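You operate a simulated robot arm through the tools that you are given. There is no shell and no other tool. Be economical: measure what you need, move in short steps, check, and stop when the job is done.

Carry out the task below with a simulated robot arm. There is one attempt and no reset: what you move stays moved.

TASK
Shut the loader drawer. Take the small dome from the top of the hopper bench and put it on the shelf of the hopper bench. Put the blue block on the top of the hopper bench away on the back ledge of the tunnel. Open the sleeve drawer. Do these in any order. Set down upright: small dome, blue block.

Only the result counts: the job must be done as asked and must still hold three seconds after the hand-in. Knocking over, shifting, dropping, spilling or breaking anything else fails it.

THE ROBOT
A 7-joint arm with a vacuum gripper on a trunk, on a base that drives. Base frame: it is fixed to the floor where the robot stands at the start and does not move with it; the origin is under the middle of the robot, x ahead of it, y to its left, z up; the surface under the hand at the start is at about z = 842. Readings come in mm, degrees, newtons and seconds.
Its first joint turns from -149.0 to 149.0 degrees. Places, roughly: back ledge of the tunnel (31x23 cm) [540, 1820, 900]; blue block (5x5x5 cm) [-6600, 6900, 900]; loader drawer [900, 200, 800]; shelf of the hopper bench [-6200, 6100, 300]; sleeve drawer [4200, 8800, 1000]; small dome (9x9x9 cm) [-6300, 6300, 900]. Payload 1.06 kg.
Tool frame: the origin (TCP) lies in the middle of the cups' lips, and z points out of the cups. The gripper has 1 cup of 24 mm across, covering 24 by 24 mm (tool x, y); the bellows give 8 mm. With the vacuum on, a cup seals on a smooth face that it is pressed against (1 to 4 N); it does not hold porous or soft things. The pull reaches 23 N.
Orientation is that of the tool frame in the base frame, as a unit quaternion [w, x, y, z]. With the cups facing straight down, the tool's x points along the base's -x, its y along +y and its z along -z.

THE INTERFACE
- The arm moves only by the tool arm_command. Its argument "steps" is one flat list of numbers, 7 for each row, row after row: the turn, a rotation vector about the base's x, y, z in degrees, then the shift along the base's x, y, z in m, then the vacuum: 1 switches it on, -1 off. In form: [rx, ry, rz, tx, ty, tz, suction, rx, ry, rz, tx, ty, tz, suction, ...]. A call has 1 to 8 rows; each row is the pose to reach, as a shift and turn from the pose commanded when the call began. Rows are played at 5 a second. More than 50 mm and 8.6 degrees between two rows, or a gripper value outside its range, and nothing of the call is played. A pose out of reach is approached as far as the arm can. The call stops where the force on the tool passes 40 N (or 10 N more than at its start, if that is more) or the arm is blocked; 0.2 s more then pass. The pull builds up within a second once a cup has sealed. Time passes only in rows, and 0.2 s behind the last, so rows that repeat a pose give it time. The reply holds the time, the measured pose of the TCP, the force on the tool along the base axes and the pull of the vacuum, in the units named above and with some noise, with the torque about the TCP (base axes, N m) and any sound that the robot's microphone picked up.
- Cameras (640 x 400 px; columns grow to the right, rows downward): "scene" is now at [40, 174.4, 1520.6]; the picture's right is [0.07, -1.00, 0.00], its down [-0.62, -0.04, -0.79] and it looks along [0.78, 0.05, -0.62] (base axes); focal length 273 px, centre (320, 200). "wrist" rides on the gripper at [78, 19, -96] in the tool frame; the picture's right is [-0.24, 0.97, 0.00], its down [-0.71, -0.17, -0.69] and it looks along [-0.67, -0.16, 0.73] (tool axes); focal length 243 px, centre (320, 200). There is no depth. A picture from a camera that has moved, and an enlarged one, comes with that camera's place and axes in the base frame and with its lens.
- snapshot(camera): a new picture of that camera. It takes no simulated time.
- move_column(by): slides the trunk up (or, below 0, down) by that many mm; the arm and the scene camera ride with it, the base frame stays. It gives what a move gives, with no picture.
- drive_base(legs): drives the robot by 1 to 6 legs, each [ahead, turn to the left] in mm and degrees, along the robot's own axes; the way and the turn of a leg run together, so that a leg with both is an arc; at most 1500 mm and 180 degrees a leg. The arm and the cameras ride along, it lands a little off, and it stops where it bumps. It gives what a move gives.
- pan_tilt(pan, tilt): turns the head with the scene camera to pan (to the left, within 155 degrees either way) and tilt (down, from -29 to 69), counted from straight ahead of the robot. It gives what a move gives.
- inspect(camera, box): a new picture of the part [left, top, right, bottom] of that camera's present view, enlarged. It takes no simulated time.
- finish_job(): hands the job in; it is judged then, once.

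Go step by step. Nothing tells you exact positions but the pictures and the camera data: compare them with the known pose of the tool, close in by small moves and look again before you grip or let go. The budget is 165 turns and 108 pictures, counting those below and the enlarged ones. Unless the task says otherwise, let go and move clear before handing in, and close with one line.

The tools are called as a command line: name --argument value ..., lists and objects as JSON in quotes. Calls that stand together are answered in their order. arm_command: Moves the arm, as the interface text tells. Its arguments: {"type":"object","properties":{"steps":{"type":"array","items":{"type":"number"}}},"required":["steps"]} The other tools are called the same way: move_column (by) slides the trunk up or down; drive_base (legs) drives the base; pan_tilt (pan, tilt) turns the head that bears the scene camera; snapshot (camera) takes a picture; inspect (camera, box) takes an enlarged picture of a part of a camera's view; finish_job () hands the job in.

At the start:

```text
clock: 0.0
position: [675.5, 100.5, 1074.3]
ee_rot: [0.0, 0.001, 1.0, 0.0]
wrist_force: [0.8, 0.9, -0.1]
wrist_torque: [0.0, 0.01, 0.01]
pull: 0.1
trunk travel left (down, up): [-575.0, 135.0]
robot x, y, heading: [-2.0, 1.7, 0.1]
head pan, tilt: [3.9, 38.3]
```

scene: 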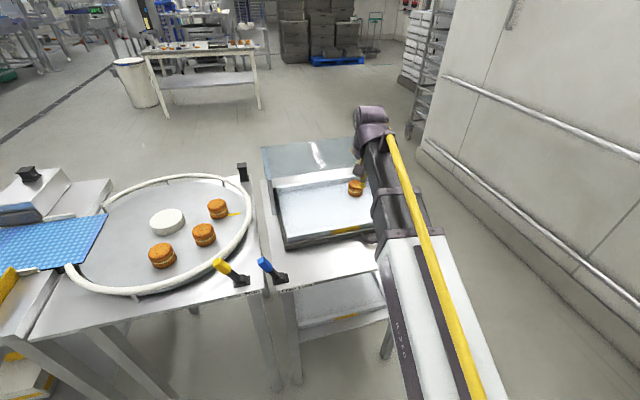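
wrist: 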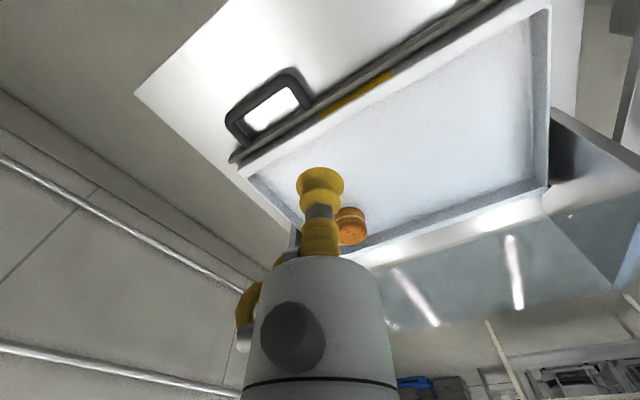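

I see an open drawer with a handle in front of the robot, partly behind the arm. I'll look closer at it first.

inspect --camera "scene" --box '[220, 120, 420, 300]'

inspect --camera "wrist" --box '[130, 0, 590, 290]'

```text
2.22 times, centred on (320, 210) of scene
camera zoom: at [40.0, 174.4, 1520.6], right [0.07, -1.0, 0.0], down [-0.62, -0.04, -0.79], along [0.78, 0.05, -0.62], focal length 607 px, centre (320, 178)
```

zoom: 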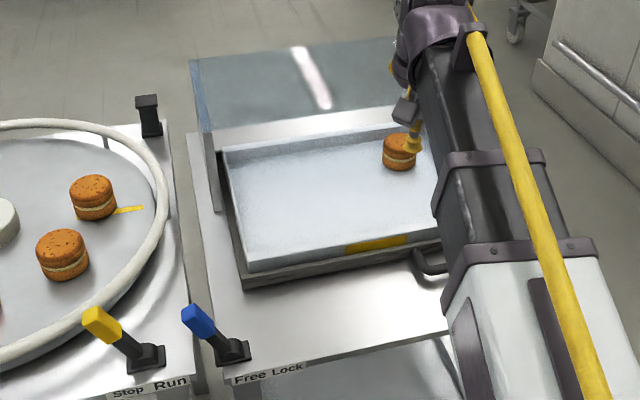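

```text
1.38 times, centred on (360, 145) of wrist
camera zoom: at [597.4, 119.6, 1170.0], right [0.24, 0.97, 0.0], down [0.71, -0.17, 0.69], along [0.67, -0.16, -0.73], focal length 335 px, centre (265, 276)
```

zoom: 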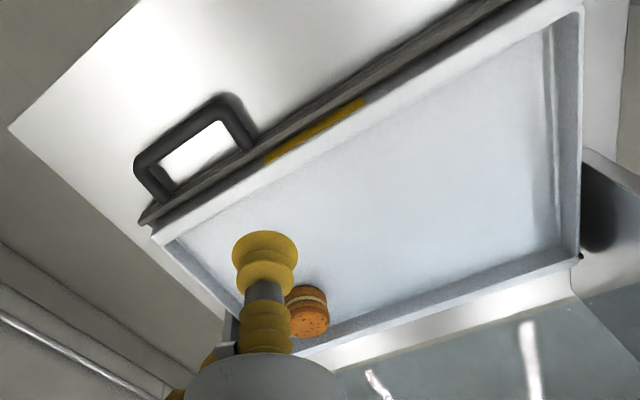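

There's a blue lever labelled Free/Lock beside the drawer; I check its state before pushing.

inspect --camera "scene" --box '[240, 240, 340, 302]'

inspect --camera "scene" --box '[270, 180, 400, 261]'

```text
6.40 times, centred on (290, 271) of scene
camera zoom: at [40.0, 174.4, 1520.6], right [0.07, -1.0, 0.0], down [-0.62, -0.04, -0.79], along [0.78, 0.05, -0.62], focal length 1747 px, centre (512, -254)
```

zoom: 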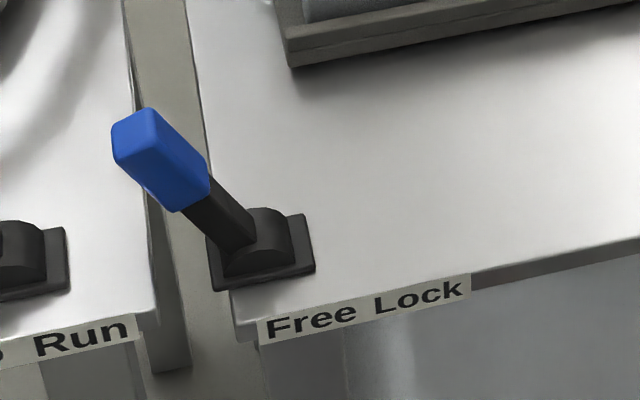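

```text
4.92 times, centred on (335, 220) of scene
camera zoom: at [40.0, 174.4, 1520.6], right [0.07, -1.0, 0.0], down [-0.62, -0.04, -0.79], along [0.78, 0.05, -0.62], focal length 1344 px, centre (246, 99)
```

zoom: 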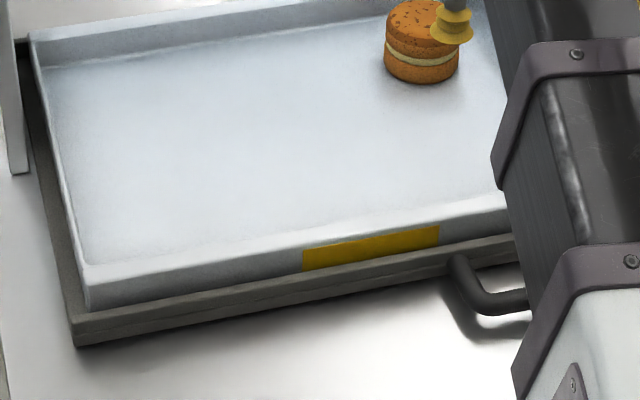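

The lever stands on Free, so the drawer can move. The drawer faces about 21° off x; I bring the cup down in front of its front edge, left of the handle.

arm_command --steps '[0, 0, 0, -0.04, 0.017, 0, -1, 0, 0, 0, -0.04, 0.017, -0.045, -1, 0, 0, 0, -0.04, 0.017, -0.09, -1, 0, 0, 0, -0.04, 0.017, -0.135, -1, 0, 0, 0, -0.04, 0.017, -0.17, -1, 0, 0, 0, -0.04, 0.017, -0.19, -1]'

snapshot --camera "wrist"

snapshot --camera "scene"

```text
clock: 1.4
position: [634.8, 115.0, 884.6]
ee_rot: [0.0, 0.0, 1.0, -0.001]
wrist_force: [0.1, 0.5, 0.5]
wrist_torque: [-0.01, -0.01, -0.01]
pull: 0.0
trunk travel left (down, up): [-575.0, 135.0]
robot x, y, heading: [2.5, 0.8, 0.1]
head pan, tilt: [3.9, 38.3]
```

```text
101 pictures are left
camera wrist: at [558.0, 134.3, 980.6], right [0.24, 0.97, 0.0], down [0.71, -0.17, 0.69], along [0.67, -0.16, -0.73], focal length 243 px, centre (320, 200)
```

wrist: 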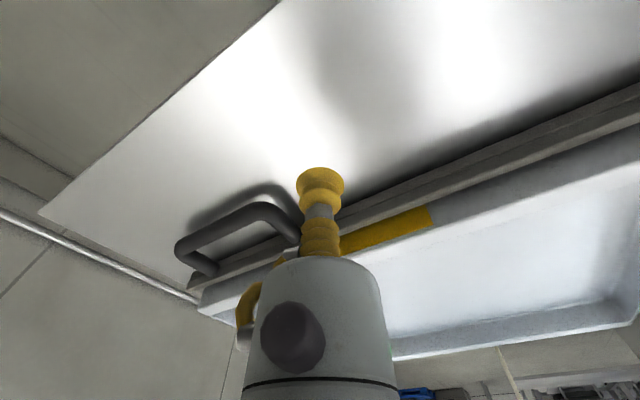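

```text
100 pictures are left
camera scene: at [40.0, 174.4, 1520.6], right [0.07, -1.0, 0.0], down [-0.62, -0.04, -0.79], along [0.78, 0.05, -0.62], focal length 273 px, centre (320, 200)
```

scene: 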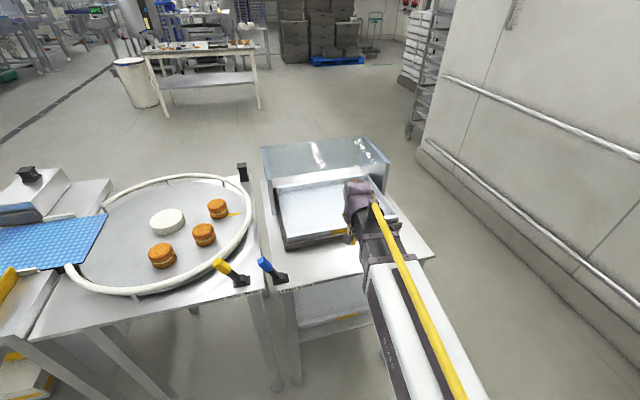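

The cup is left of the handle with a clear line to the drawer front. I lower it to about z 856 and push along the drawer's axis.

arm_command --steps '[0, 0, 0, 0, 0, -0.015, -1, 0, 0, 0, 0, 0, -0.028, -1, 0, 0, 0, 0.0187, 0.0072, -0.028, -1, 0, 0, 0, 0.0374, 0.0143, -0.028, -1, 0, 0, 0, 0.056, 0.0215, -0.028, -1, 0, 0, 0, 0.0747, 0.0286, -0.028, -1]'

snapshot --camera "wrist"

```text
clock: 2.8
position: [710.9, 145.0, 857.3]
ee_rot: [0.0, 0.0, 1.0, 0.0]
wrist_force: [-0.2, 0.1, -0.3]
wrist_torque: [-0.01, 0.04, 0.01]
pull: 0.0
trunk travel left (down, up): [-575.0, 135.0]
robot x, y, heading: [0.0, 0.4, -0.1]
head pan, tilt: [3.9, 38.3]
```

```text
99 pictures are left
camera wrist: at [633.3, 164.9, 952.9], right [0.24, 0.97, 0.0], down [0.71, -0.17, 0.68], along [0.67, -0.16, -0.73], focal length 243 px, centre (320, 200)
```

wrist: 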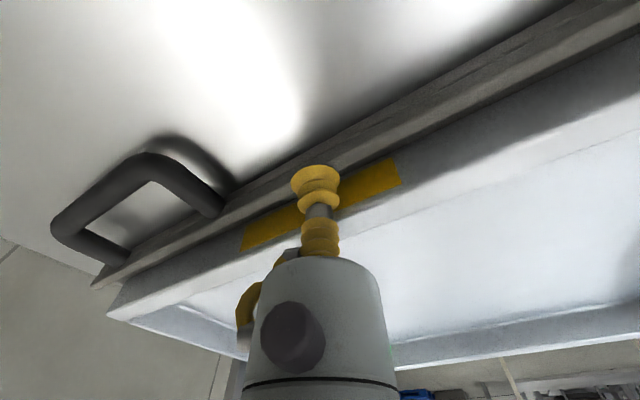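

No contact yet: triangulating the handle puts it at z≈839, so the tip is riding above the carriage. I back off, go lower and push again.

arm_command --steps '[0, 0, 0, -0.0374, -0.0143, 0, -1, 0, 0, 0, -0.065, -0.025, 0, -1, 0, 0, 0, -0.065, -0.025, -0.01, -1, 0, 0, 0, -0.065, -0.025, -0.018, -1, 0, 0, 0, -0.065, -0.025, -0.022, -1, 0, 0, 0, -0.065, -0.025, -0.022, -1]'

snapshot --camera "wrist"

```text
clock: 4.2
position: [644.1, 120.7, 834.8]
ee_rot: [0.0, 0.0, 1.0, 0.0]
wrist_force: [0.0, 0.6, -0.6]
wrist_torque: [-0.01, -0.02, 0.01]
pull: 0.0
trunk travel left (down, up): [-575.0, 135.0]
robot x, y, heading: [-0.3, 2.0, 0.1]
head pan, tilt: [3.9, 38.3]
```

```text
98 pictures are left
camera wrist: at [567.0, 139.5, 930.5], right [0.24, 0.97, 0.0], down [0.71, -0.17, 0.69], along [0.67, -0.16, -0.73], focal length 243 px, centre (320, 200)
```

wrist: 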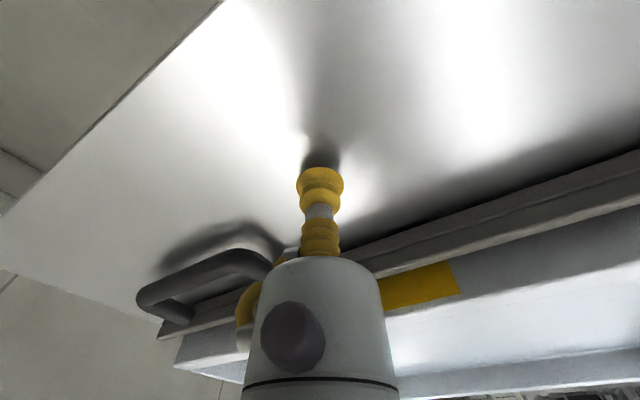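

The tip is now low over the table. I push forward along the drawer axis.

arm_command --steps '[0, 0, 0, 0.028, 0.0107, -0.003, -1, 0, 0, 0, 0.047, 0.018, -0.003, -1, 0, 0, 0, 0.0607, 0.0233, -0.003, -1, 0, 0, 0, 0.0747, 0.0286, -0.003, -1, 0, 0, 0, 0.0887, 0.034, -0.003, -1, 0, 0, 0, 0.1027, 0.0394, -0.003, -1]'

snapshot --camera "wrist"

```text
clock: 5.6
position: [748.1, 160.7, 832.0]
ee_rot: [-0.001, 0.001, 1.0, 0.0]
wrist_force: [-1.8, -1.0, -0.7]
wrist_torque: [-0.01, 0.04, 0.0]
pull: 0.0
trunk travel left (down, up): [-575.0, 135.0]
robot x, y, heading: [0.7, 2.2, 0.1]
head pan, tilt: [3.9, 38.3]
```

```text
97 pictures are left
camera wrist: at [670.7, 179.1, 928.1], right [0.24, 0.97, 0.0], down [0.71, -0.17, 0.69], along [0.67, -0.16, -0.73], focal length 243 px, centre (320, 200)
```

wrist: 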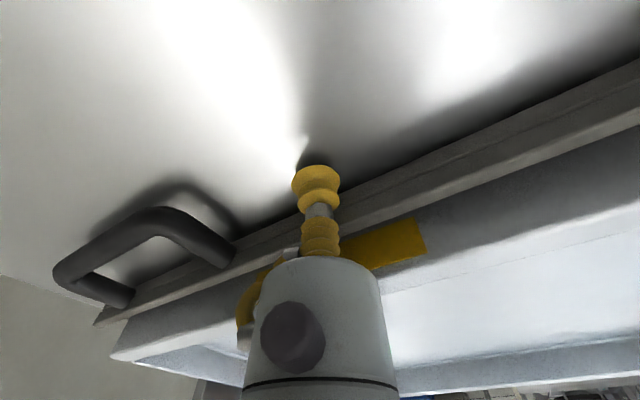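

It moves with about 2 N. I continue in small steps.

arm_command --steps '[0, 0, 0, 0.0187, 0.0072, 0, -1, 0, 0, 0, 0.0374, 0.0143, 0, -1, 0, 0, 0, 0.056, 0.0215, 0, -1, 0, 0, 0, 0.0747, 0.0286, 0, -1, 0, 0, 0, 0.0887, 0.034, 0, -1]'

snapshot --camera "wrist"

inspect --camera "scene" --box '[220, 120, 460, 270]'

```text
clock: 6.4
position: [790.7, 175.7, 831.0]
ee_rot: [-0.01, 0.001, 1.0, -0.003]
wrist_force: [-9.1, -3.2, 1.6]
wrist_torque: [0.04, -0.01, -0.02]
pull: 0.1
trunk travel left (down, up): [-575.0, 135.0]
robot x, y, heading: [-0.8, 1.5, -0.1]
head pan, tilt: [3.9, 38.3]
stopped in row 4: the force on the tool passed its limit at 53 N (the readings are from after the stop); the commanded pose is now the measured one
```

```text
96 pictures are left
camera wrist: at [714.9, 195.6, 928.7], right [0.24, 0.97, -0.01], down [0.72, -0.17, 0.67], along [0.65, -0.17, -0.74], focal length 243 px, centre (320, 200)
```

wrist: 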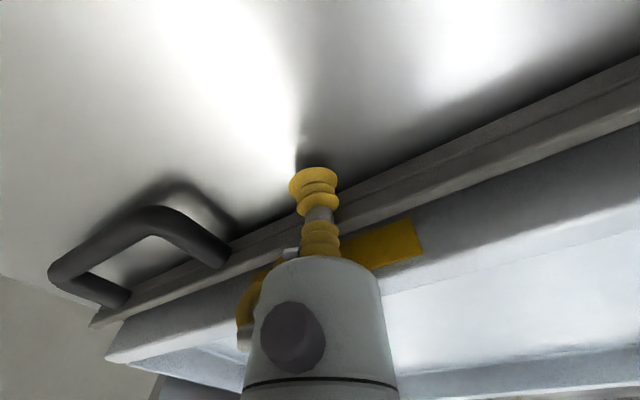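

```text
2.67 times, centred on (340, 195) of scene
camera zoom: at [39.2, 174.3, 1520.6], right [0.07, -1.0, 0.0], down [-0.62, -0.04, -0.79], along [0.78, 0.05, -0.62], focal length 728 px, centre (267, 213)
```

zoom: 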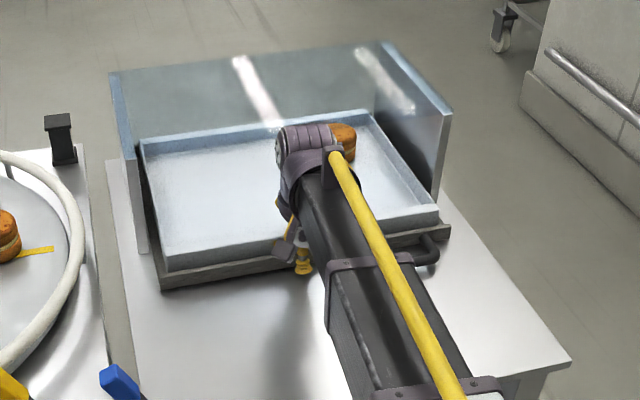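

The force rose sharply: the drawer seems to be at its end stop against the back wall. I back off and check.

arm_command --steps '[0, 0, 0, -0.028, -0.0107, 0.0, -1, 0, 0, 0, -0.065, -0.025, 0.01, -1, 0, 0, 0, -0.09, -0.03, 0.05, -1, 0, 0, 0, -0.12, -0.06, 0.08, -1, 0, 0, 0, -0.14, -0.1, 0.1, -1, 0, 0, 0, -0.14, -0.15, 0.1, -1, 0, 0, 0, -0.14, -0.2, 0.1, -1, 0, 0, 0, -0.14, -0.25, 0.1, -1]'

inspect --camera "scene" --box '[220, 120, 460, 270]'

```text
refused: row 4 steps farther than a row can; nothing moved
```

```text
2.67 times, centred on (340, 195) of scene
camera zoom: at [39.2, 174.3, 1520.6], right [0.07, -1.0, 0.0], down [-0.62, -0.04, -0.79], along [0.78, 0.05, -0.62], focal length 728 px, centre (267, 213)
```

zoom: 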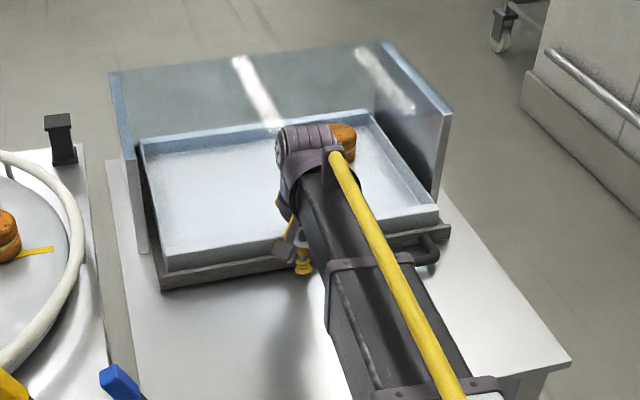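

Retrying the retreat with shorter rows.

arm_command --steps '[0, 0, 0, -0.028, -0.0107, 0.0, -1, 0, 0, 0, -0.065, -0.025, 0.01, -1, 0, 0, 0, -0.09, -0.03, 0.05, -1, 0, 0, 0, -0.11, -0.05, 0.09, -1, 0, 0, 0, -0.11, -0.08, 0.125, -1, 0, 0, 0, -0.11, -0.12, 0.14, -1, 0, 0, 0, -0.11, -0.165, 0.14, -1, 0, 0, 0, -0.11, -0.21, 0.14, -1]'

inspect --camera "scene" --box '[220, 120, 460, 270]'

snapshot --camera "wrist"

```text
clock: 8.2
position: [682.8, -33.2, 971.3]
ee_rot: [-0.008, 0.001, 1.0, -0.003]
wrist_force: [0.2, 0.2, 0.5]
wrist_torque: [-0.02, 0.04, 0.02]
pull: 0.1
trunk travel left (down, up): [-575.0, 135.0]
robot x, y, heading: [0.4, 2.0, 0.1]
head pan, tilt: [3.9, 38.3]
```

```text
2.67 times, centred on (340, 195) of scene
camera zoom: at [39.9, 174.4, 1520.6], right [0.07, -1.0, 0.0], down [-0.62, -0.04, -0.79], along [0.78, 0.05, -0.62], focal length 728 px, centre (267, 213)
```

zoom: 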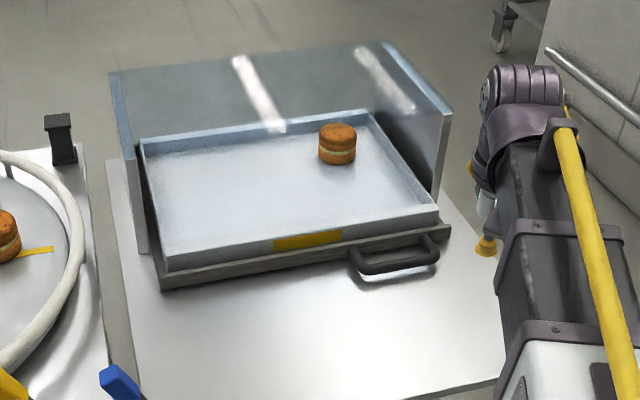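

```text
92 pictures are left
camera wrist: at [606.7, -12.8, 1069.5], right [0.24, 0.97, -0.01], down [0.72, -0.17, 0.67], along [0.65, -0.17, -0.74], focal length 243 px, centre (320, 200)
```

wrist: 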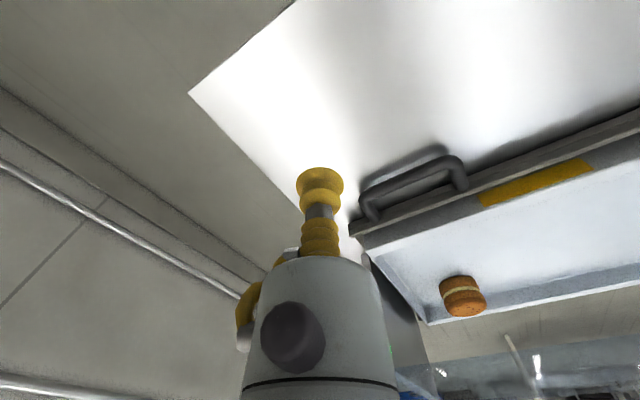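

The drawer is fully against the back wall with the macaron upright. Next I look around to plan the drive.

pan_tilt --pan 70 --tilt 20

snapshot --camera "scene"

pan_tilt --pan 140 --tilt 12

snapshot --camera "scene"

```text
clock: 9.6
position: [682.7, -31.3, 972.2]
ee_rot: [-0.009, 0.002, 1.0, -0.002]
wrist_force: [0.9, -0.1, -0.6]
wrist_torque: [-0.04, -0.01, -0.01]
pull: 0.1
trunk travel left (down, up): [-575.0, 135.0]
robot x, y, heading: [-0.7, -1.0, 0.1]
head pan, tilt: [70.0, 20.0]
```

```text
91 pictures are left
camera scene: at [-14.0, 256.0, 1549.4], right [0.94, -0.34, 0.0], down [-0.12, -0.32, -0.94], along [0.32, 0.88, -0.34], focal length 273 px, centre (320, 200)
```

scene: 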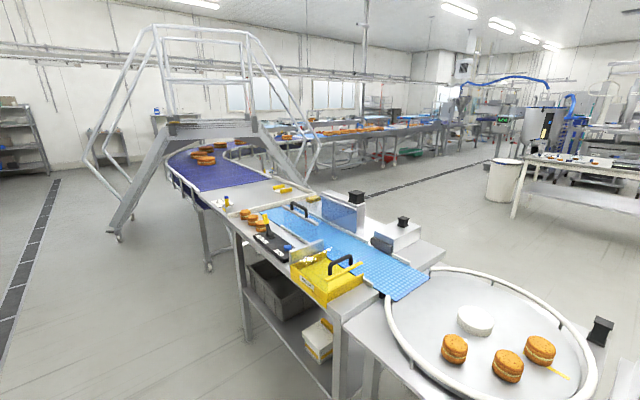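

```text
clock: 11.0
position: [683.2, -31.9, 972.4]
ee_rot: [-0.009, 0.001, 1.0, -0.003]
wrist_force: [-1.2, 0.8, 0.4]
wrist_torque: [0.0, -0.03, 0.05]
pull: 0.1
trunk travel left (down, up): [-575.0, 135.0]
robot x, y, heading: [-0.2, -2.4, 0.2]
head pan, tilt: [140.0, 12.0]
```

```text
90 pictures are left
camera scene: at [-117.4, 228.6, 1562.4], right [0.64, 0.77, 0.0], down [0.16, -0.13, -0.98], along [-0.75, 0.63, -0.21], focal length 273 px, centre (320, 200)
```

scene: 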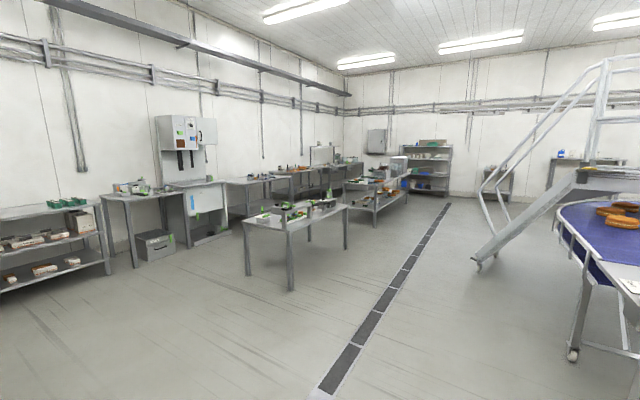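

I zoom into the far corner where the hopper bench should be (around column 343, row 165).

inspect --camera "scene" --box '[220, 110, 460, 260]'

```text
2.67 times, centred on (340, 185) of scene
camera zoom: at [-117.4, 228.6, 1562.4], right [0.64, 0.77, 0.0], down [0.16, -0.13, -0.98], along [-0.75, 0.63, -0.21], focal length 728 px, centre (267, 240)
```

zoom: 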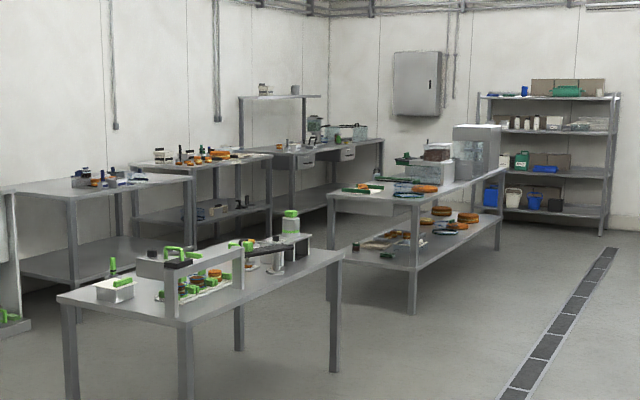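

The hopper bench is the back bench (~8.6 m away). I raise and pull in the arm, then drive back and along the drain line, looking on the way.

arm_command --steps '[0, 0, 0, -0.03, 0.02, 0.03, -1, 0, 0, 0, -0.06, 0.03, 0.06, -1, 0, 0, 0, -0.09, 0.03, 0.1, -1, 0, 0, 0, -0.12, 0.03, 0.14, -1, 0, 0, 0, -0.12, 0.03, 0.18, -1]'

drive_base --legs '[[-600, 0], [0, 110.2]]'

pan_tilt --pan 10 --tilt 12

snapshot --camera "scene"

```text
clock: 12.1
position: [564.1, -6.4, 1113.9]
ee_rot: [0.001, 0.002, 1.0, -0.003]
wrist_force: [8.2, -0.7, -15.3]
wrist_torque: [-0.18, -0.32, -0.05]
pull: 0.1
out of reach, approached as far as the arm can: row 5
trunk travel left (down, up): [-575.0, 135.0]
robot x, y, heading: [-2.0, 1.5, -0.3]
head pan, tilt: [140.0, 12.0]
stopped in row 5: the force on the tool passed its limit at 66 N (the readings are from after the stop); the commanded pose is now the measured one
```

```text
clock: 14.7
position: [119.9, 28.6, 1115.4]
ee_rot: [0.002, -0.019, 1.0, -0.003]
wrist_force: [3.0, -4.9, -6.6]
wrist_torque: [0.49, -0.24, 0.4]
pull: 0.1
trunk travel left (down, up): [-575.0, 135.0]
robot x, y, heading: [-446.3, 14.3, 3.4]
head pan, tilt: [140.0, 12.0]
stopped in leg 1: the force on the tool passed its limit at 46 N (the readings are from after the stop); the commanded pose is now the measured one
```

```text
clock: 16.8
position: [119.3, 31.7, 1115.2]
ee_rot: [0.002, -0.019, 1.0, -0.003]
wrist_force: [4.4, 1.6, -9.8]
wrist_torque: [-0.21, -0.34, -0.16]
pull: 0.0
trunk travel left (down, up): [-575.0, 135.0]
robot x, y, heading: [-445.0, 20.4, 3.1]
head pan, tilt: [10.0, 12.0]
```

```text
88 pictures are left
camera scene: at [-408.5, 203.5, 1562.4], right [0.23, -0.97, 0.0], down [-0.2, -0.05, -0.98], along [0.95, 0.22, -0.21], focal length 273 px, centre (320, 200)
```

scene: 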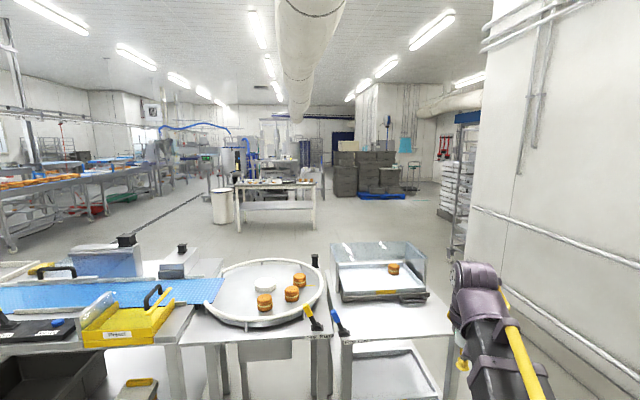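

The arm folded too far and the tool pressed on something (itself, probably). I move it back out and check.

arm_command --steps '[0, 0, 0, 0.02, 0, 0, -1, 0, 0, 0, 0.05, 0, -0.02, -1, 0, 0, 0, 0.08, 0, -0.04, -1]'

snapshot --camera "wrist"

```text
clock: 17.6
position: [200.6, 30.8, 1075.3]
ee_rot: [0.001, -0.019, 1.0, -0.002]
wrist_force: [0.6, 0.5, -0.4]
wrist_torque: [-0.01, -0.01, 0.0]
pull: 0.1
trunk travel left (down, up): [-575.0, 135.0]
robot x, y, heading: [-445.4, 17.6, 3.5]
head pan, tilt: [10.0, 12.0]
```

```text
87 pictures are left
camera wrist: at [121.9, 45.8, 1170.6], right [0.2, 0.98, 0.0], down [0.71, -0.14, 0.69], along [0.67, -0.14, -0.73], focal length 243 px, centre (320, 200)
```

wrist: 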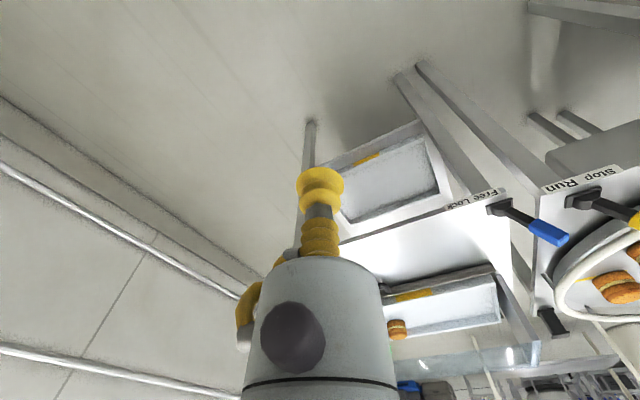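

Force is back to zero. Now drive: back, turn and go along the drain.

drive_base --legs '[[-200, 0], [0, 106.6], [1500, 0]]'

pan_tilt --pan 10 --tilt 15

snapshot --camera "scene"

```text
clock: 18.3
position: [198.9, 31.0, 1074.8]
ee_rot: [0.002, -0.02, 1.0, -0.003]
wrist_force: [-0.5, 0.0, -0.3]
wrist_torque: [0.01, -0.02, -0.01]
pull: 0.1
trunk travel left (down, up): [-575.0, 135.0]
robot x, y, heading: [-444.5, 15.3, 3.4]
head pan, tilt: [10.0, 12.0]
stopped in leg 1: the robot was blocked; the commanded pose is now the measured one
```

```text
clock: 19.0
position: [200.0, 30.1, 1075.8]
ee_rot: [0.001, -0.019, 1.0, -0.003]
wrist_force: [-0.1, -0.2, -0.1]
wrist_torque: [-0.05, -0.03, 0.02]
pull: 0.0
trunk travel left (down, up): [-575.0, 135.0]
robot x, y, heading: [-445.1, 16.9, 3.3]
head pan, tilt: [10.0, 15.0]
```

```text
86 pictures are left
camera scene: at [-409.0, 203.7, 1557.6], right [0.23, -0.97, 0.0], down [-0.25, -0.06, -0.97], along [0.94, 0.22, -0.26], focal length 273 px, centre (320, 200)
```

scene: 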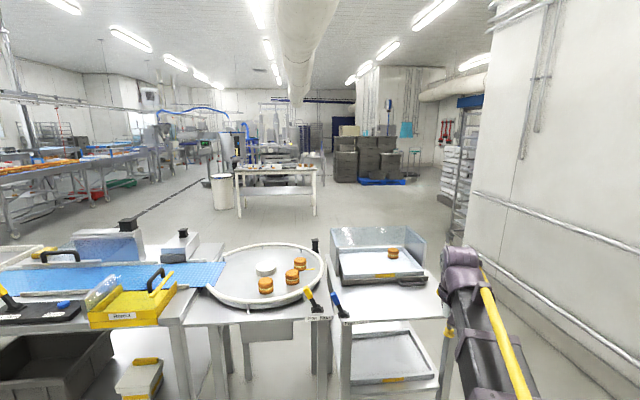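

Something blocks the way behind; I look back.

pan_tilt --pan 150 --tilt 45

snapshot --camera "scene"

pan_tilt --pan -145 --tilt 40

snapshot --camera "scene"

```text
clock: 21.2
position: [201.0, 30.0, 1074.1]
ee_rot: [0.001, -0.019, 1.0, -0.002]
wrist_force: [-0.1, 0.0, 0.1]
wrist_torque: [0.02, 0.01, 0.01]
pull: 0.0
trunk travel left (down, up): [-575.0, 135.0]
robot x, y, heading: [-442.1, 14.8, 3.4]
head pan, tilt: [150.0, 45.0]
```

```text
85 pictures are left
camera scene: at [-572.5, 218.9, 1510.7], right [0.45, 0.89, 0.0], down [0.63, -0.32, -0.71], along [-0.63, 0.32, -0.71], focal length 273 px, centre (320, 200)
```

scene: 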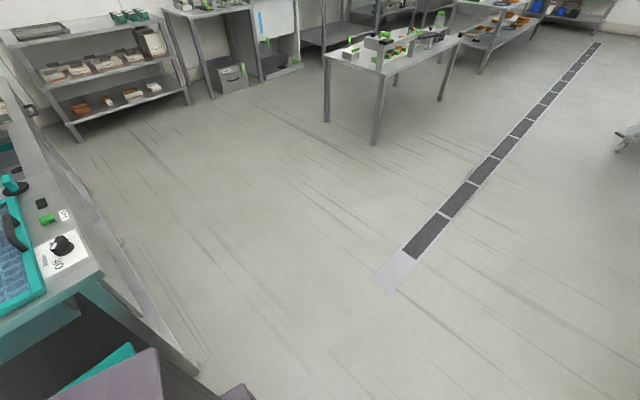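

```text
clock: 25.2
position: [200.1, 30.3, 1074.7]
ee_rot: [0.002, -0.02, 1.0, -0.002]
wrist_force: [-0.1, 0.0, 0.5]
wrist_torque: [0.02, -0.01, -0.02]
pull: 0.1
trunk travel left (down, up): [-575.0, 135.0]
robot x, y, heading: [-440.5, 15.9, 3.1]
head pan, tilt: [-145.0, 40.0]
```

```text
84 pictures are left
camera scene: at [-566.6, 129.6, 1518.0], right [-0.62, 0.79, 0.0], down [0.5, 0.4, -0.77], along [-0.6, -0.47, -0.64], focal length 273 px, centre (320, 200)
```

scene: 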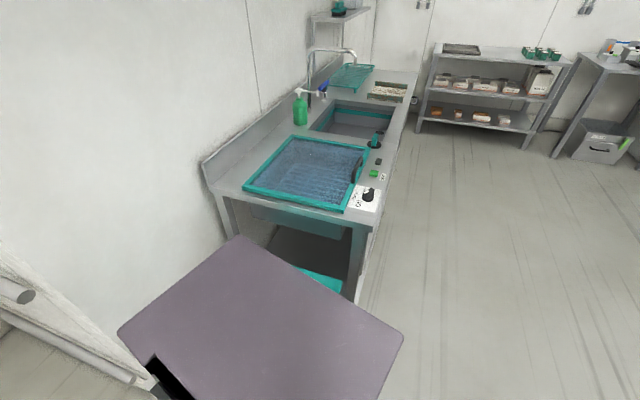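

A sink bench leg is behind the robot's right rear. I go forward a bit, turn left there, then drive along the drain.

drive_base --legs '[[250, 0], [0, 111], [1500, 0], [1200, 0]]'

pan_tilt --pan 10 --tilt 15

snapshot --camera "scene"

```text
clock: 44.5
position: [-1552.9, 3098.1, 1074.6]
ee_rot: [-0.003, 0.831, -0.556, 0.0]
wrist_force: [-0.1, -0.5, 0.0]
wrist_torque: [-0.01, 0.04, -0.04]
pull: 0.1
trunk travel left (down, up): [-575.0, 135.0]
robot x, y, heading: [-1318.2, 2495.9, 113.5]
head pan, tilt: [-145.0, 40.0]
```

```text
clock: 46.9
position: [-1552.2, 3098.5, 1074.4]
ee_rot: [-0.003, 0.831, -0.556, 0.0]
wrist_force: [0.1, 0.5, 0.9]
wrist_torque: [0.03, 0.02, 0.01]
pull: 0.0
trunk travel left (down, up): [-575.0, 135.0]
robot x, y, heading: [-1318.0, 2498.6, 113.5]
head pan, tilt: [10.0, 15.0]
```

```text
83 pictures are left
camera scene: at [-1507.8, 2466.3, 1557.5], right [0.83, 0.55, 0.0], down [0.14, -0.22, -0.97], along [-0.53, 0.81, -0.26], focal length 273 px, centre (320, 200)
```

scene: 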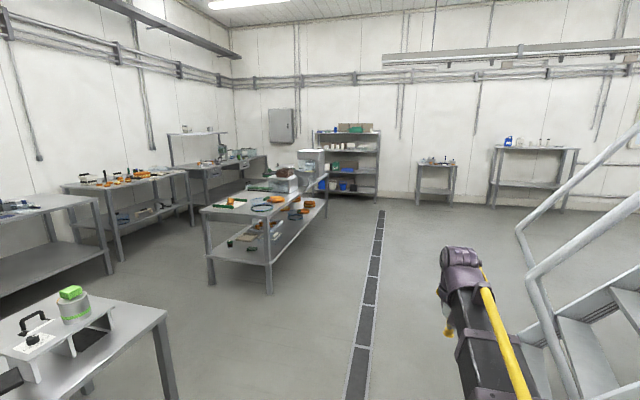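

The island bench and the rack are as expected. I drive on to about (-3000, 6450) and look toward the hopper bench.

drive_base --legs '[[1500, 0], [1500, 0], [1300, 0]]'

pan_tilt --pan 55 --tilt 22

snapshot --camera "scene"

```text
clock: 67.4
position: [-3278.9, 7027.2, 1074.6]
ee_rot: [-0.003, 0.835, -0.551, -0.001]
wrist_force: [0.2, 0.6, -0.6]
wrist_torque: [-0.01, -0.03, 0.02]
pull: 0.0
trunk travel left (down, up): [-575.0, 135.0]
robot x, y, heading: [-3041.3, 6431.7, 114.3]
head pan, tilt: [10.0, 15.0]
```

```text
clock: 68.6
position: [-3279.9, 7027.5, 1075.0]
ee_rot: [-0.003, 0.834, -0.552, 0.0]
wrist_force: [-0.8, 0.1, -0.1]
wrist_torque: [0.01, 0.03, 0.01]
pull: 0.0
trunk travel left (down, up): [-575.0, 135.0]
robot x, y, heading: [-3038.6, 6432.1, 114.0]
head pan, tilt: [55.0, 22.0]
```

```text
82 pictures are left
camera scene: at [-3267.7, 6337.0, 1546.2], right [0.19, 0.98, 0.0], down [0.37, -0.07, -0.93], along [-0.91, 0.18, -0.37], focal length 273 px, centre (320, 200)
```

scene: 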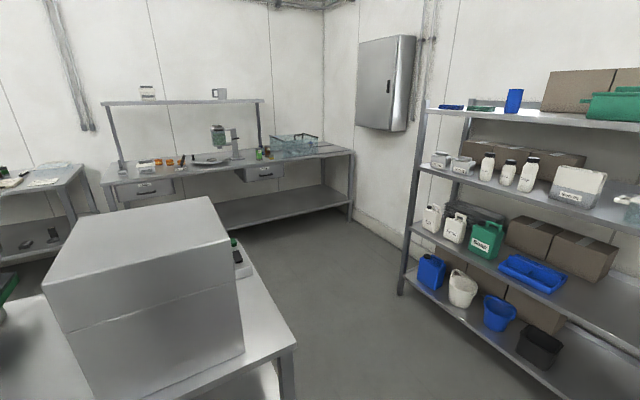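

The back bench is the hopper bench, front edge from about (-5440,5220) to (-6280,7320). I zoom in on its items.

inspect --camera "scene" --box '[100, 70, 370, 240]'

inspect --camera "scene" --box '[120, 110, 330, 200]'

```text
2.35 times, centred on (235, 155) of scene
camera zoom: at [-3267.7, 6337.0, 1546.2], right [0.19, 0.98, 0.0], down [0.37, -0.07, -0.93], along [-0.91, 0.18, -0.37], focal length 642 px, centre (520, 306)
```

zoom: 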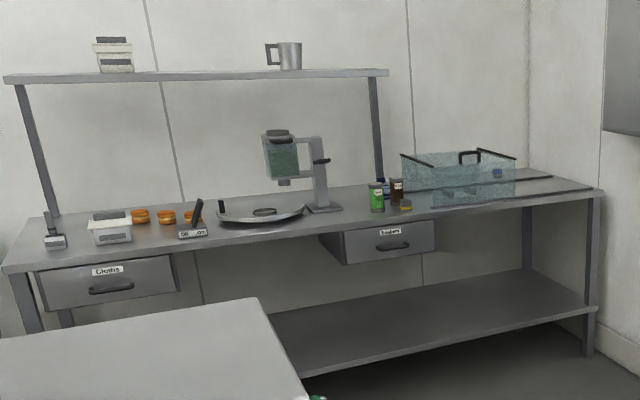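

```text
3.05 times, centred on (225, 155) of scene
camera zoom: at [-3267.7, 6337.0, 1546.2], right [0.19, 0.98, 0.0], down [0.37, -0.07, -0.93], along [-0.91, 0.18, -0.37], focal length 832 px, centre (610, 337)
```

zoom: 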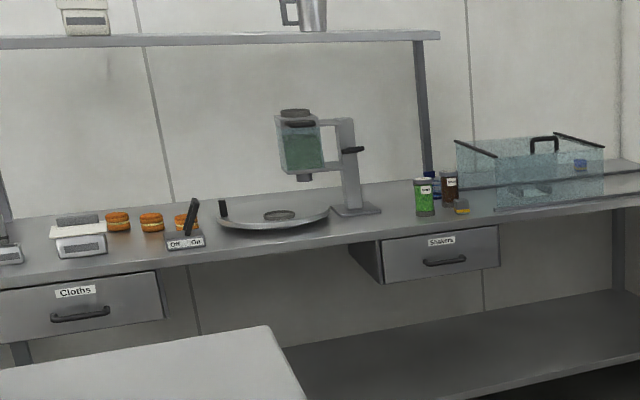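

The aisle between island and rack is ~1.3 m wide and leads to the bench. I drive through it in legs.

drive_base --legs '[[430, 0], [0, 65], [1200, 0], [700, 0]]'

pan_tilt --pan 20 --tilt 25

snapshot --camera "scene"

```text
clock: 83.2
position: [-5750.9, 6831.7, 1074.7]
ee_rot: [-0.003, 1.0, 0.0, -0.001]
wrist_force: [-0.5, 0.5, 0.0]
wrist_torque: [0.03, 0.01, -0.01]
pull: 0.0
trunk travel left (down, up): [-575.0, 135.0]
robot x, y, heading: [-5106.0, 6818.5, -179.2]
head pan, tilt: [55.0, 22.0]
```

```text
clock: 84.2
position: [-5751.1, 6831.5, 1075.1]
ee_rot: [-0.003, 1.0, 0.0, -0.002]
wrist_force: [0.2, 0.1, -0.8]
wrist_torque: [0.0, 0.01, 0.01]
pull: 0.2
trunk travel left (down, up): [-575.0, 135.0]
robot x, y, heading: [-5105.2, 6820.5, -178.9]
head pan, tilt: [20.0, 25.0]
```

```text
79 pictures are left
camera scene: at [-5146.2, 6615.9, 1541.3], right [-0.36, 0.93, 0.0], down [0.39, 0.15, -0.91], along [-0.85, -0.33, -0.42], focal length 273 px, centre (320, 200)
```

scene: 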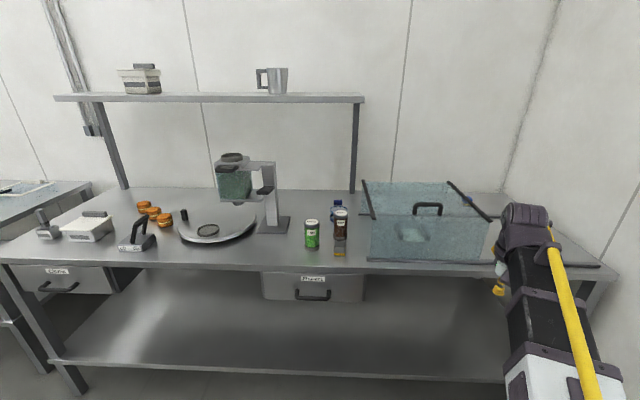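

Now well in front of the bench. I zoom in on the items and the glass box.

inspect --camera "scene" --box '[340, 160, 520, 280]'

inspect --camera "scene" --box '[170, 140, 370, 270]'

```text
3.33 times, centred on (430, 220) of scene
camera zoom: at [-5146.2, 6615.9, 1541.3], right [-0.36, 0.93, 0.0], down [0.39, 0.15, -0.91], along [-0.85, -0.33, -0.42], focal length 910 px, centre (-47, 133)
```

zoom: 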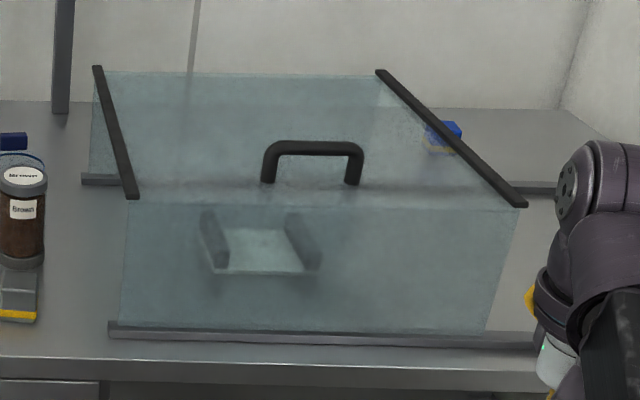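

```text
3.08 times, centred on (270, 205) of scene
camera zoom: at [-5146.2, 6615.9, 1541.3], right [-0.36, 0.93, 0.0], down [0.39, 0.15, -0.91], along [-0.85, -0.33, -0.42], focal length 840 px, centre (474, 185)
```

zoom: 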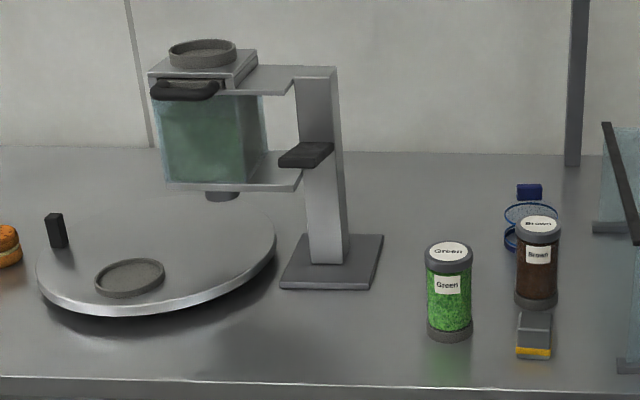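

The small dome is the clear dome with a blue knob behind the brown jar, at about (-6282, 6271). The blue block stands to the right of the glass cover at about (-6660, 6873). I raise the trunk for clearance and move in front of the dome.

move_column --by 120

drive_base --legs '[[0, 31], [400, 0], [0, -10.2]]'

pan_tilt --pan 0 --tilt 35

snapshot --camera "scene"

snapshot --camera "wrist"

```text
clock: 85.7
position: [-5751.7, 6830.7, 1194.1]
ee_rot: [-0.003, 1.0, 0.0, -0.001]
wrist_force: [-0.3, 0.5, 0.2]
wrist_torque: [-0.01, -0.02, 0.0]
pull: 0.1
trunk travel left (down, up): [-695.0, 15.0]
robot x, y, heading: [-5107.1, 6817.6, -179.2]
head pan, tilt: [20.0, 25.0]
```

```text
clock: 90.4
position: [-6059.6, 6401.3, 1194.5]
ee_rot: [-0.003, 0.985, 0.173, -0.002]
wrist_force: [0.4, 0.3, 0.8]
wrist_torque: [-0.04, -0.01, 0.04]
pull: 0.1
trunk travel left (down, up): [-695.0, 15.0]
robot x, y, heading: [-5448.4, 6610.4, -158.9]
head pan, tilt: [20.0, 25.0]
```

```text
clock: 91.2
position: [-6059.3, 6402.0, 1195.2]
ee_rot: [-0.002, 0.985, 0.173, -0.002]
wrist_force: [0.7, -0.3, 0.4]
wrist_torque: [0.01, 0.02, -0.01]
pull: 0.1
trunk travel left (down, up): [-695.0, 15.0]
robot x, y, heading: [-5451.1, 6608.9, -159.0]
head pan, tilt: [0.0, 35.0]
```

```text
76 pictures are left
camera scene: at [-5429.9, 6435.0, 1645.6], right [-0.36, 0.93, 0.0], down [0.53, 0.21, -0.82], along [-0.76, -0.29, -0.57], focal length 273 px, centre (320, 200)
```

scene: 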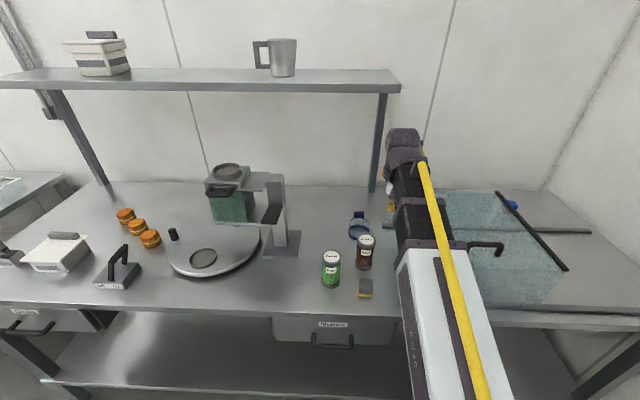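

```text
75 pictures are left
camera wrist: at [-5977.2, 6409.5, 1290.5], right [0.11, -0.99, 0.0], down [-0.72, -0.08, 0.69], along [-0.68, -0.07, -0.73], focal length 243 px, centre (320, 200)
```

wrist: 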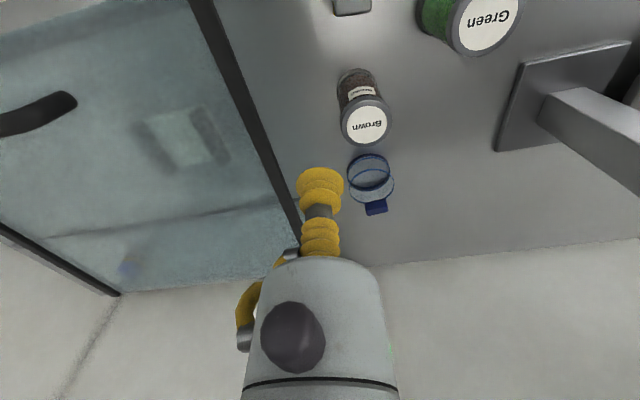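

I zoom in on the dome from both cameras.

inspect --camera "scene" --box '[310, 190, 400, 310]'

inspect --camera "wrist" --box '[290, 50, 450, 240]'

```text
3.33 times, centred on (355, 250) of scene
camera zoom: at [-5429.9, 6435.0, 1645.6], right [-0.36, 0.93, 0.0], down [0.53, 0.21, -0.82], along [-0.76, -0.29, -0.57], focal length 910 px, centre (203, 33)
```

zoom: 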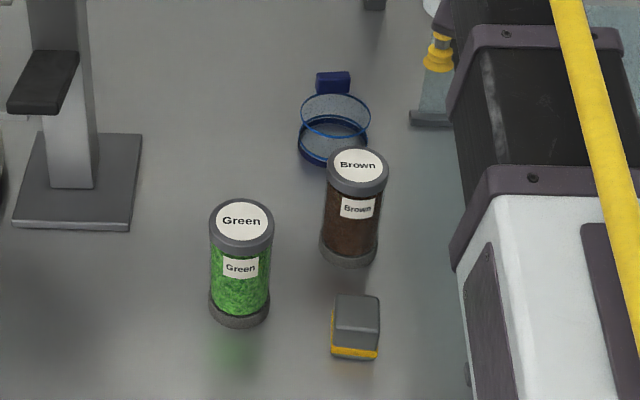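

```text
2.11 times, centred on (370, 145) of wrist
camera zoom: at [-5977.2, 6409.5, 1290.5], right [0.11, -0.99, 0.0], down [-0.72, -0.08, 0.69], along [-0.68, -0.07, -0.73], focal length 511 px, centre (215, 316)
```

zoom: 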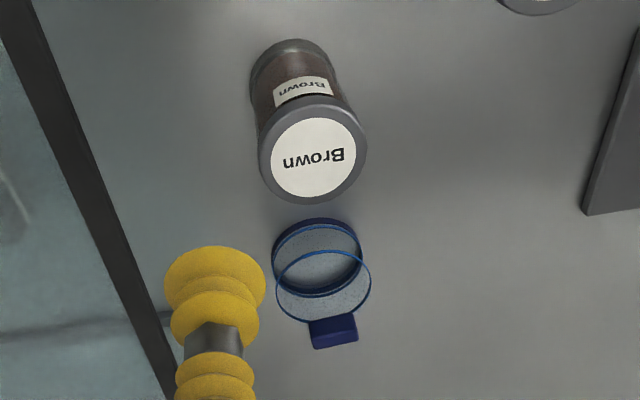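

The object is a clear dome with a blue knob on top at about (-6262, 6283, z≈990). I move above it and look again.

arm_command --steps '[0, 0, 0, -0.041, -0.024, 0, -1, 0, 0, 0, -0.082, -0.047, 0, -1, 0, 0, 0, -0.122, -0.071, 0, -1, 0, 0, 0, -0.162, -0.094, 0, -1, 0, 0, 0, -0.203, -0.118, 0, -1, 0, 0, 0, -0.203, -0.118, -0.045, -1, 0, 0, 0, -0.203, -0.118, -0.09, -1, 0, 0, 0, -0.203, -0.118, -0.12, -1]'

inspect --camera "wrist" --box '[220, 80, 420, 240]'

inspect --camera "scene" --box '[310, 150, 410, 270]'

```text
clock: 93.0
position: [-6262.2, 6283.6, 1071.5]
ee_rot: [-0.003, 0.985, 0.173, -0.002]
wrist_force: [-0.9, 0.2, -0.2]
wrist_torque: [0.02, 0.02, 0.02]
pull: 0.1
trunk travel left (down, up): [-695.0, 15.0]
robot x, y, heading: [-5450.8, 6612.2, -158.9]
head pan, tilt: [0.0, 35.0]
```

```text
2.50 times, centred on (320, 160) of wrist
camera zoom: at [-6181.3, 6291.6, 1168.2], right [0.11, -0.99, 0.0], down [-0.72, -0.08, 0.69], along [-0.68, -0.07, -0.73], focal length 606 px, centre (320, 300)
```

zoom: 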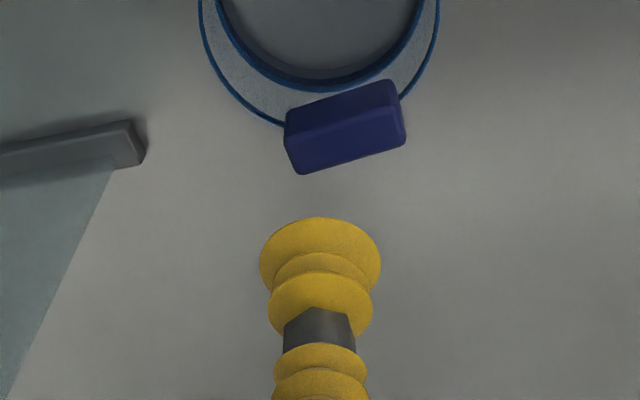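

```text
3.33 times, centred on (360, 210) of scene
camera zoom: at [-5430.2, 6435.0, 1645.6], right [-0.36, 0.93, 0.0], down [0.54, 0.21, -0.82], along [-0.76, -0.29, -0.57], focal length 910 px, centre (187, 167)
```

zoom: 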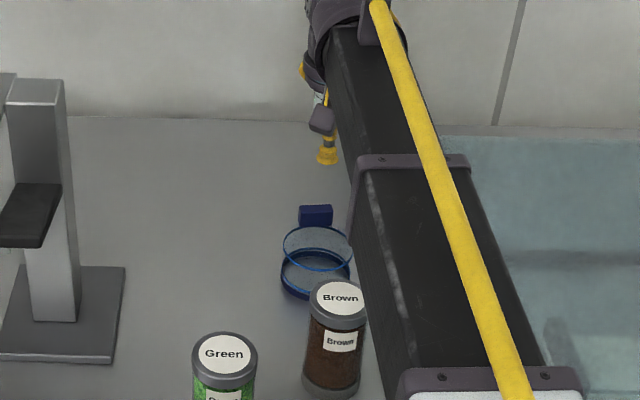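

The knob looks narrow; I enlarge it further to judge its top face.

inspect --camera "wrist" --box '[280, 70, 380, 170]'

inspect --camera "scene" --box '[335, 200, 375, 245]'

```text
4.00 times, centred on (330, 120) of wrist
camera zoom: at [-6181.3, 6291.6, 1168.2], right [0.11, -0.99, 0.0], down [-0.72, -0.08, 0.69], along [-0.68, -0.07, -0.73], focal length 970 px, centre (280, 520)
```

zoom: 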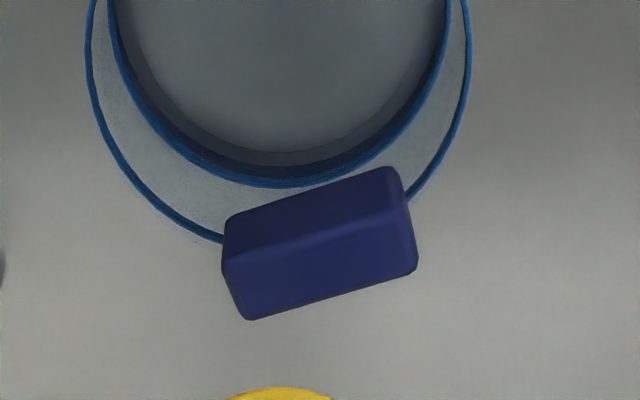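

```text
8.89 times, centred on (355, 222) of scene
camera zoom: at [-5430.2, 6435.0, 1645.6], right [-0.36, 0.93, 0.0], down [0.54, 0.21, -0.82], along [-0.76, -0.29, -0.57], focal length 2427 px, centre (9, 0)
```

zoom: 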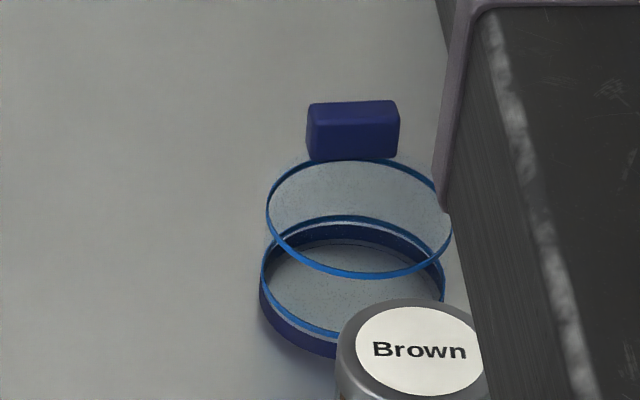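

I need to know the shape for certain: I back the tool off toward the robot and take a view where the whole dome is visible.

arm_command --steps '[0, 0, 0, 0.037, 0.015, 0.03, -1, 0, 0, 0, 0.074, 0.03, 0.045, -1]'

inspect --camera "wrist" --box '[280, 60, 400, 210]'

```text
clock: 93.6
position: [-6186.7, 6316.3, 1118.4]
ee_rot: [-0.002, 0.985, 0.174, -0.002]
wrist_force: [-0.3, -0.4, 0.2]
wrist_torque: [0.02, 0.03, 0.0]
pull: 0.0
trunk travel left (down, up): [-695.0, 15.0]
robot x, y, heading: [-5450.0, 6614.0, -159.3]
head pan, tilt: [0.0, 35.0]
```

```text
2.67 times, centred on (340, 135) of wrist
camera zoom: at [-6105.3, 6325.4, 1213.9], right [0.11, -0.99, 0.0], down [-0.72, -0.08, 0.69], along [-0.69, -0.07, -0.72], focal length 647 px, centre (267, 373)
```

zoom: 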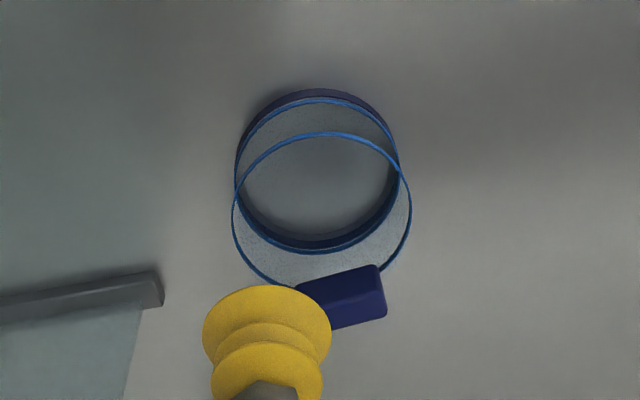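

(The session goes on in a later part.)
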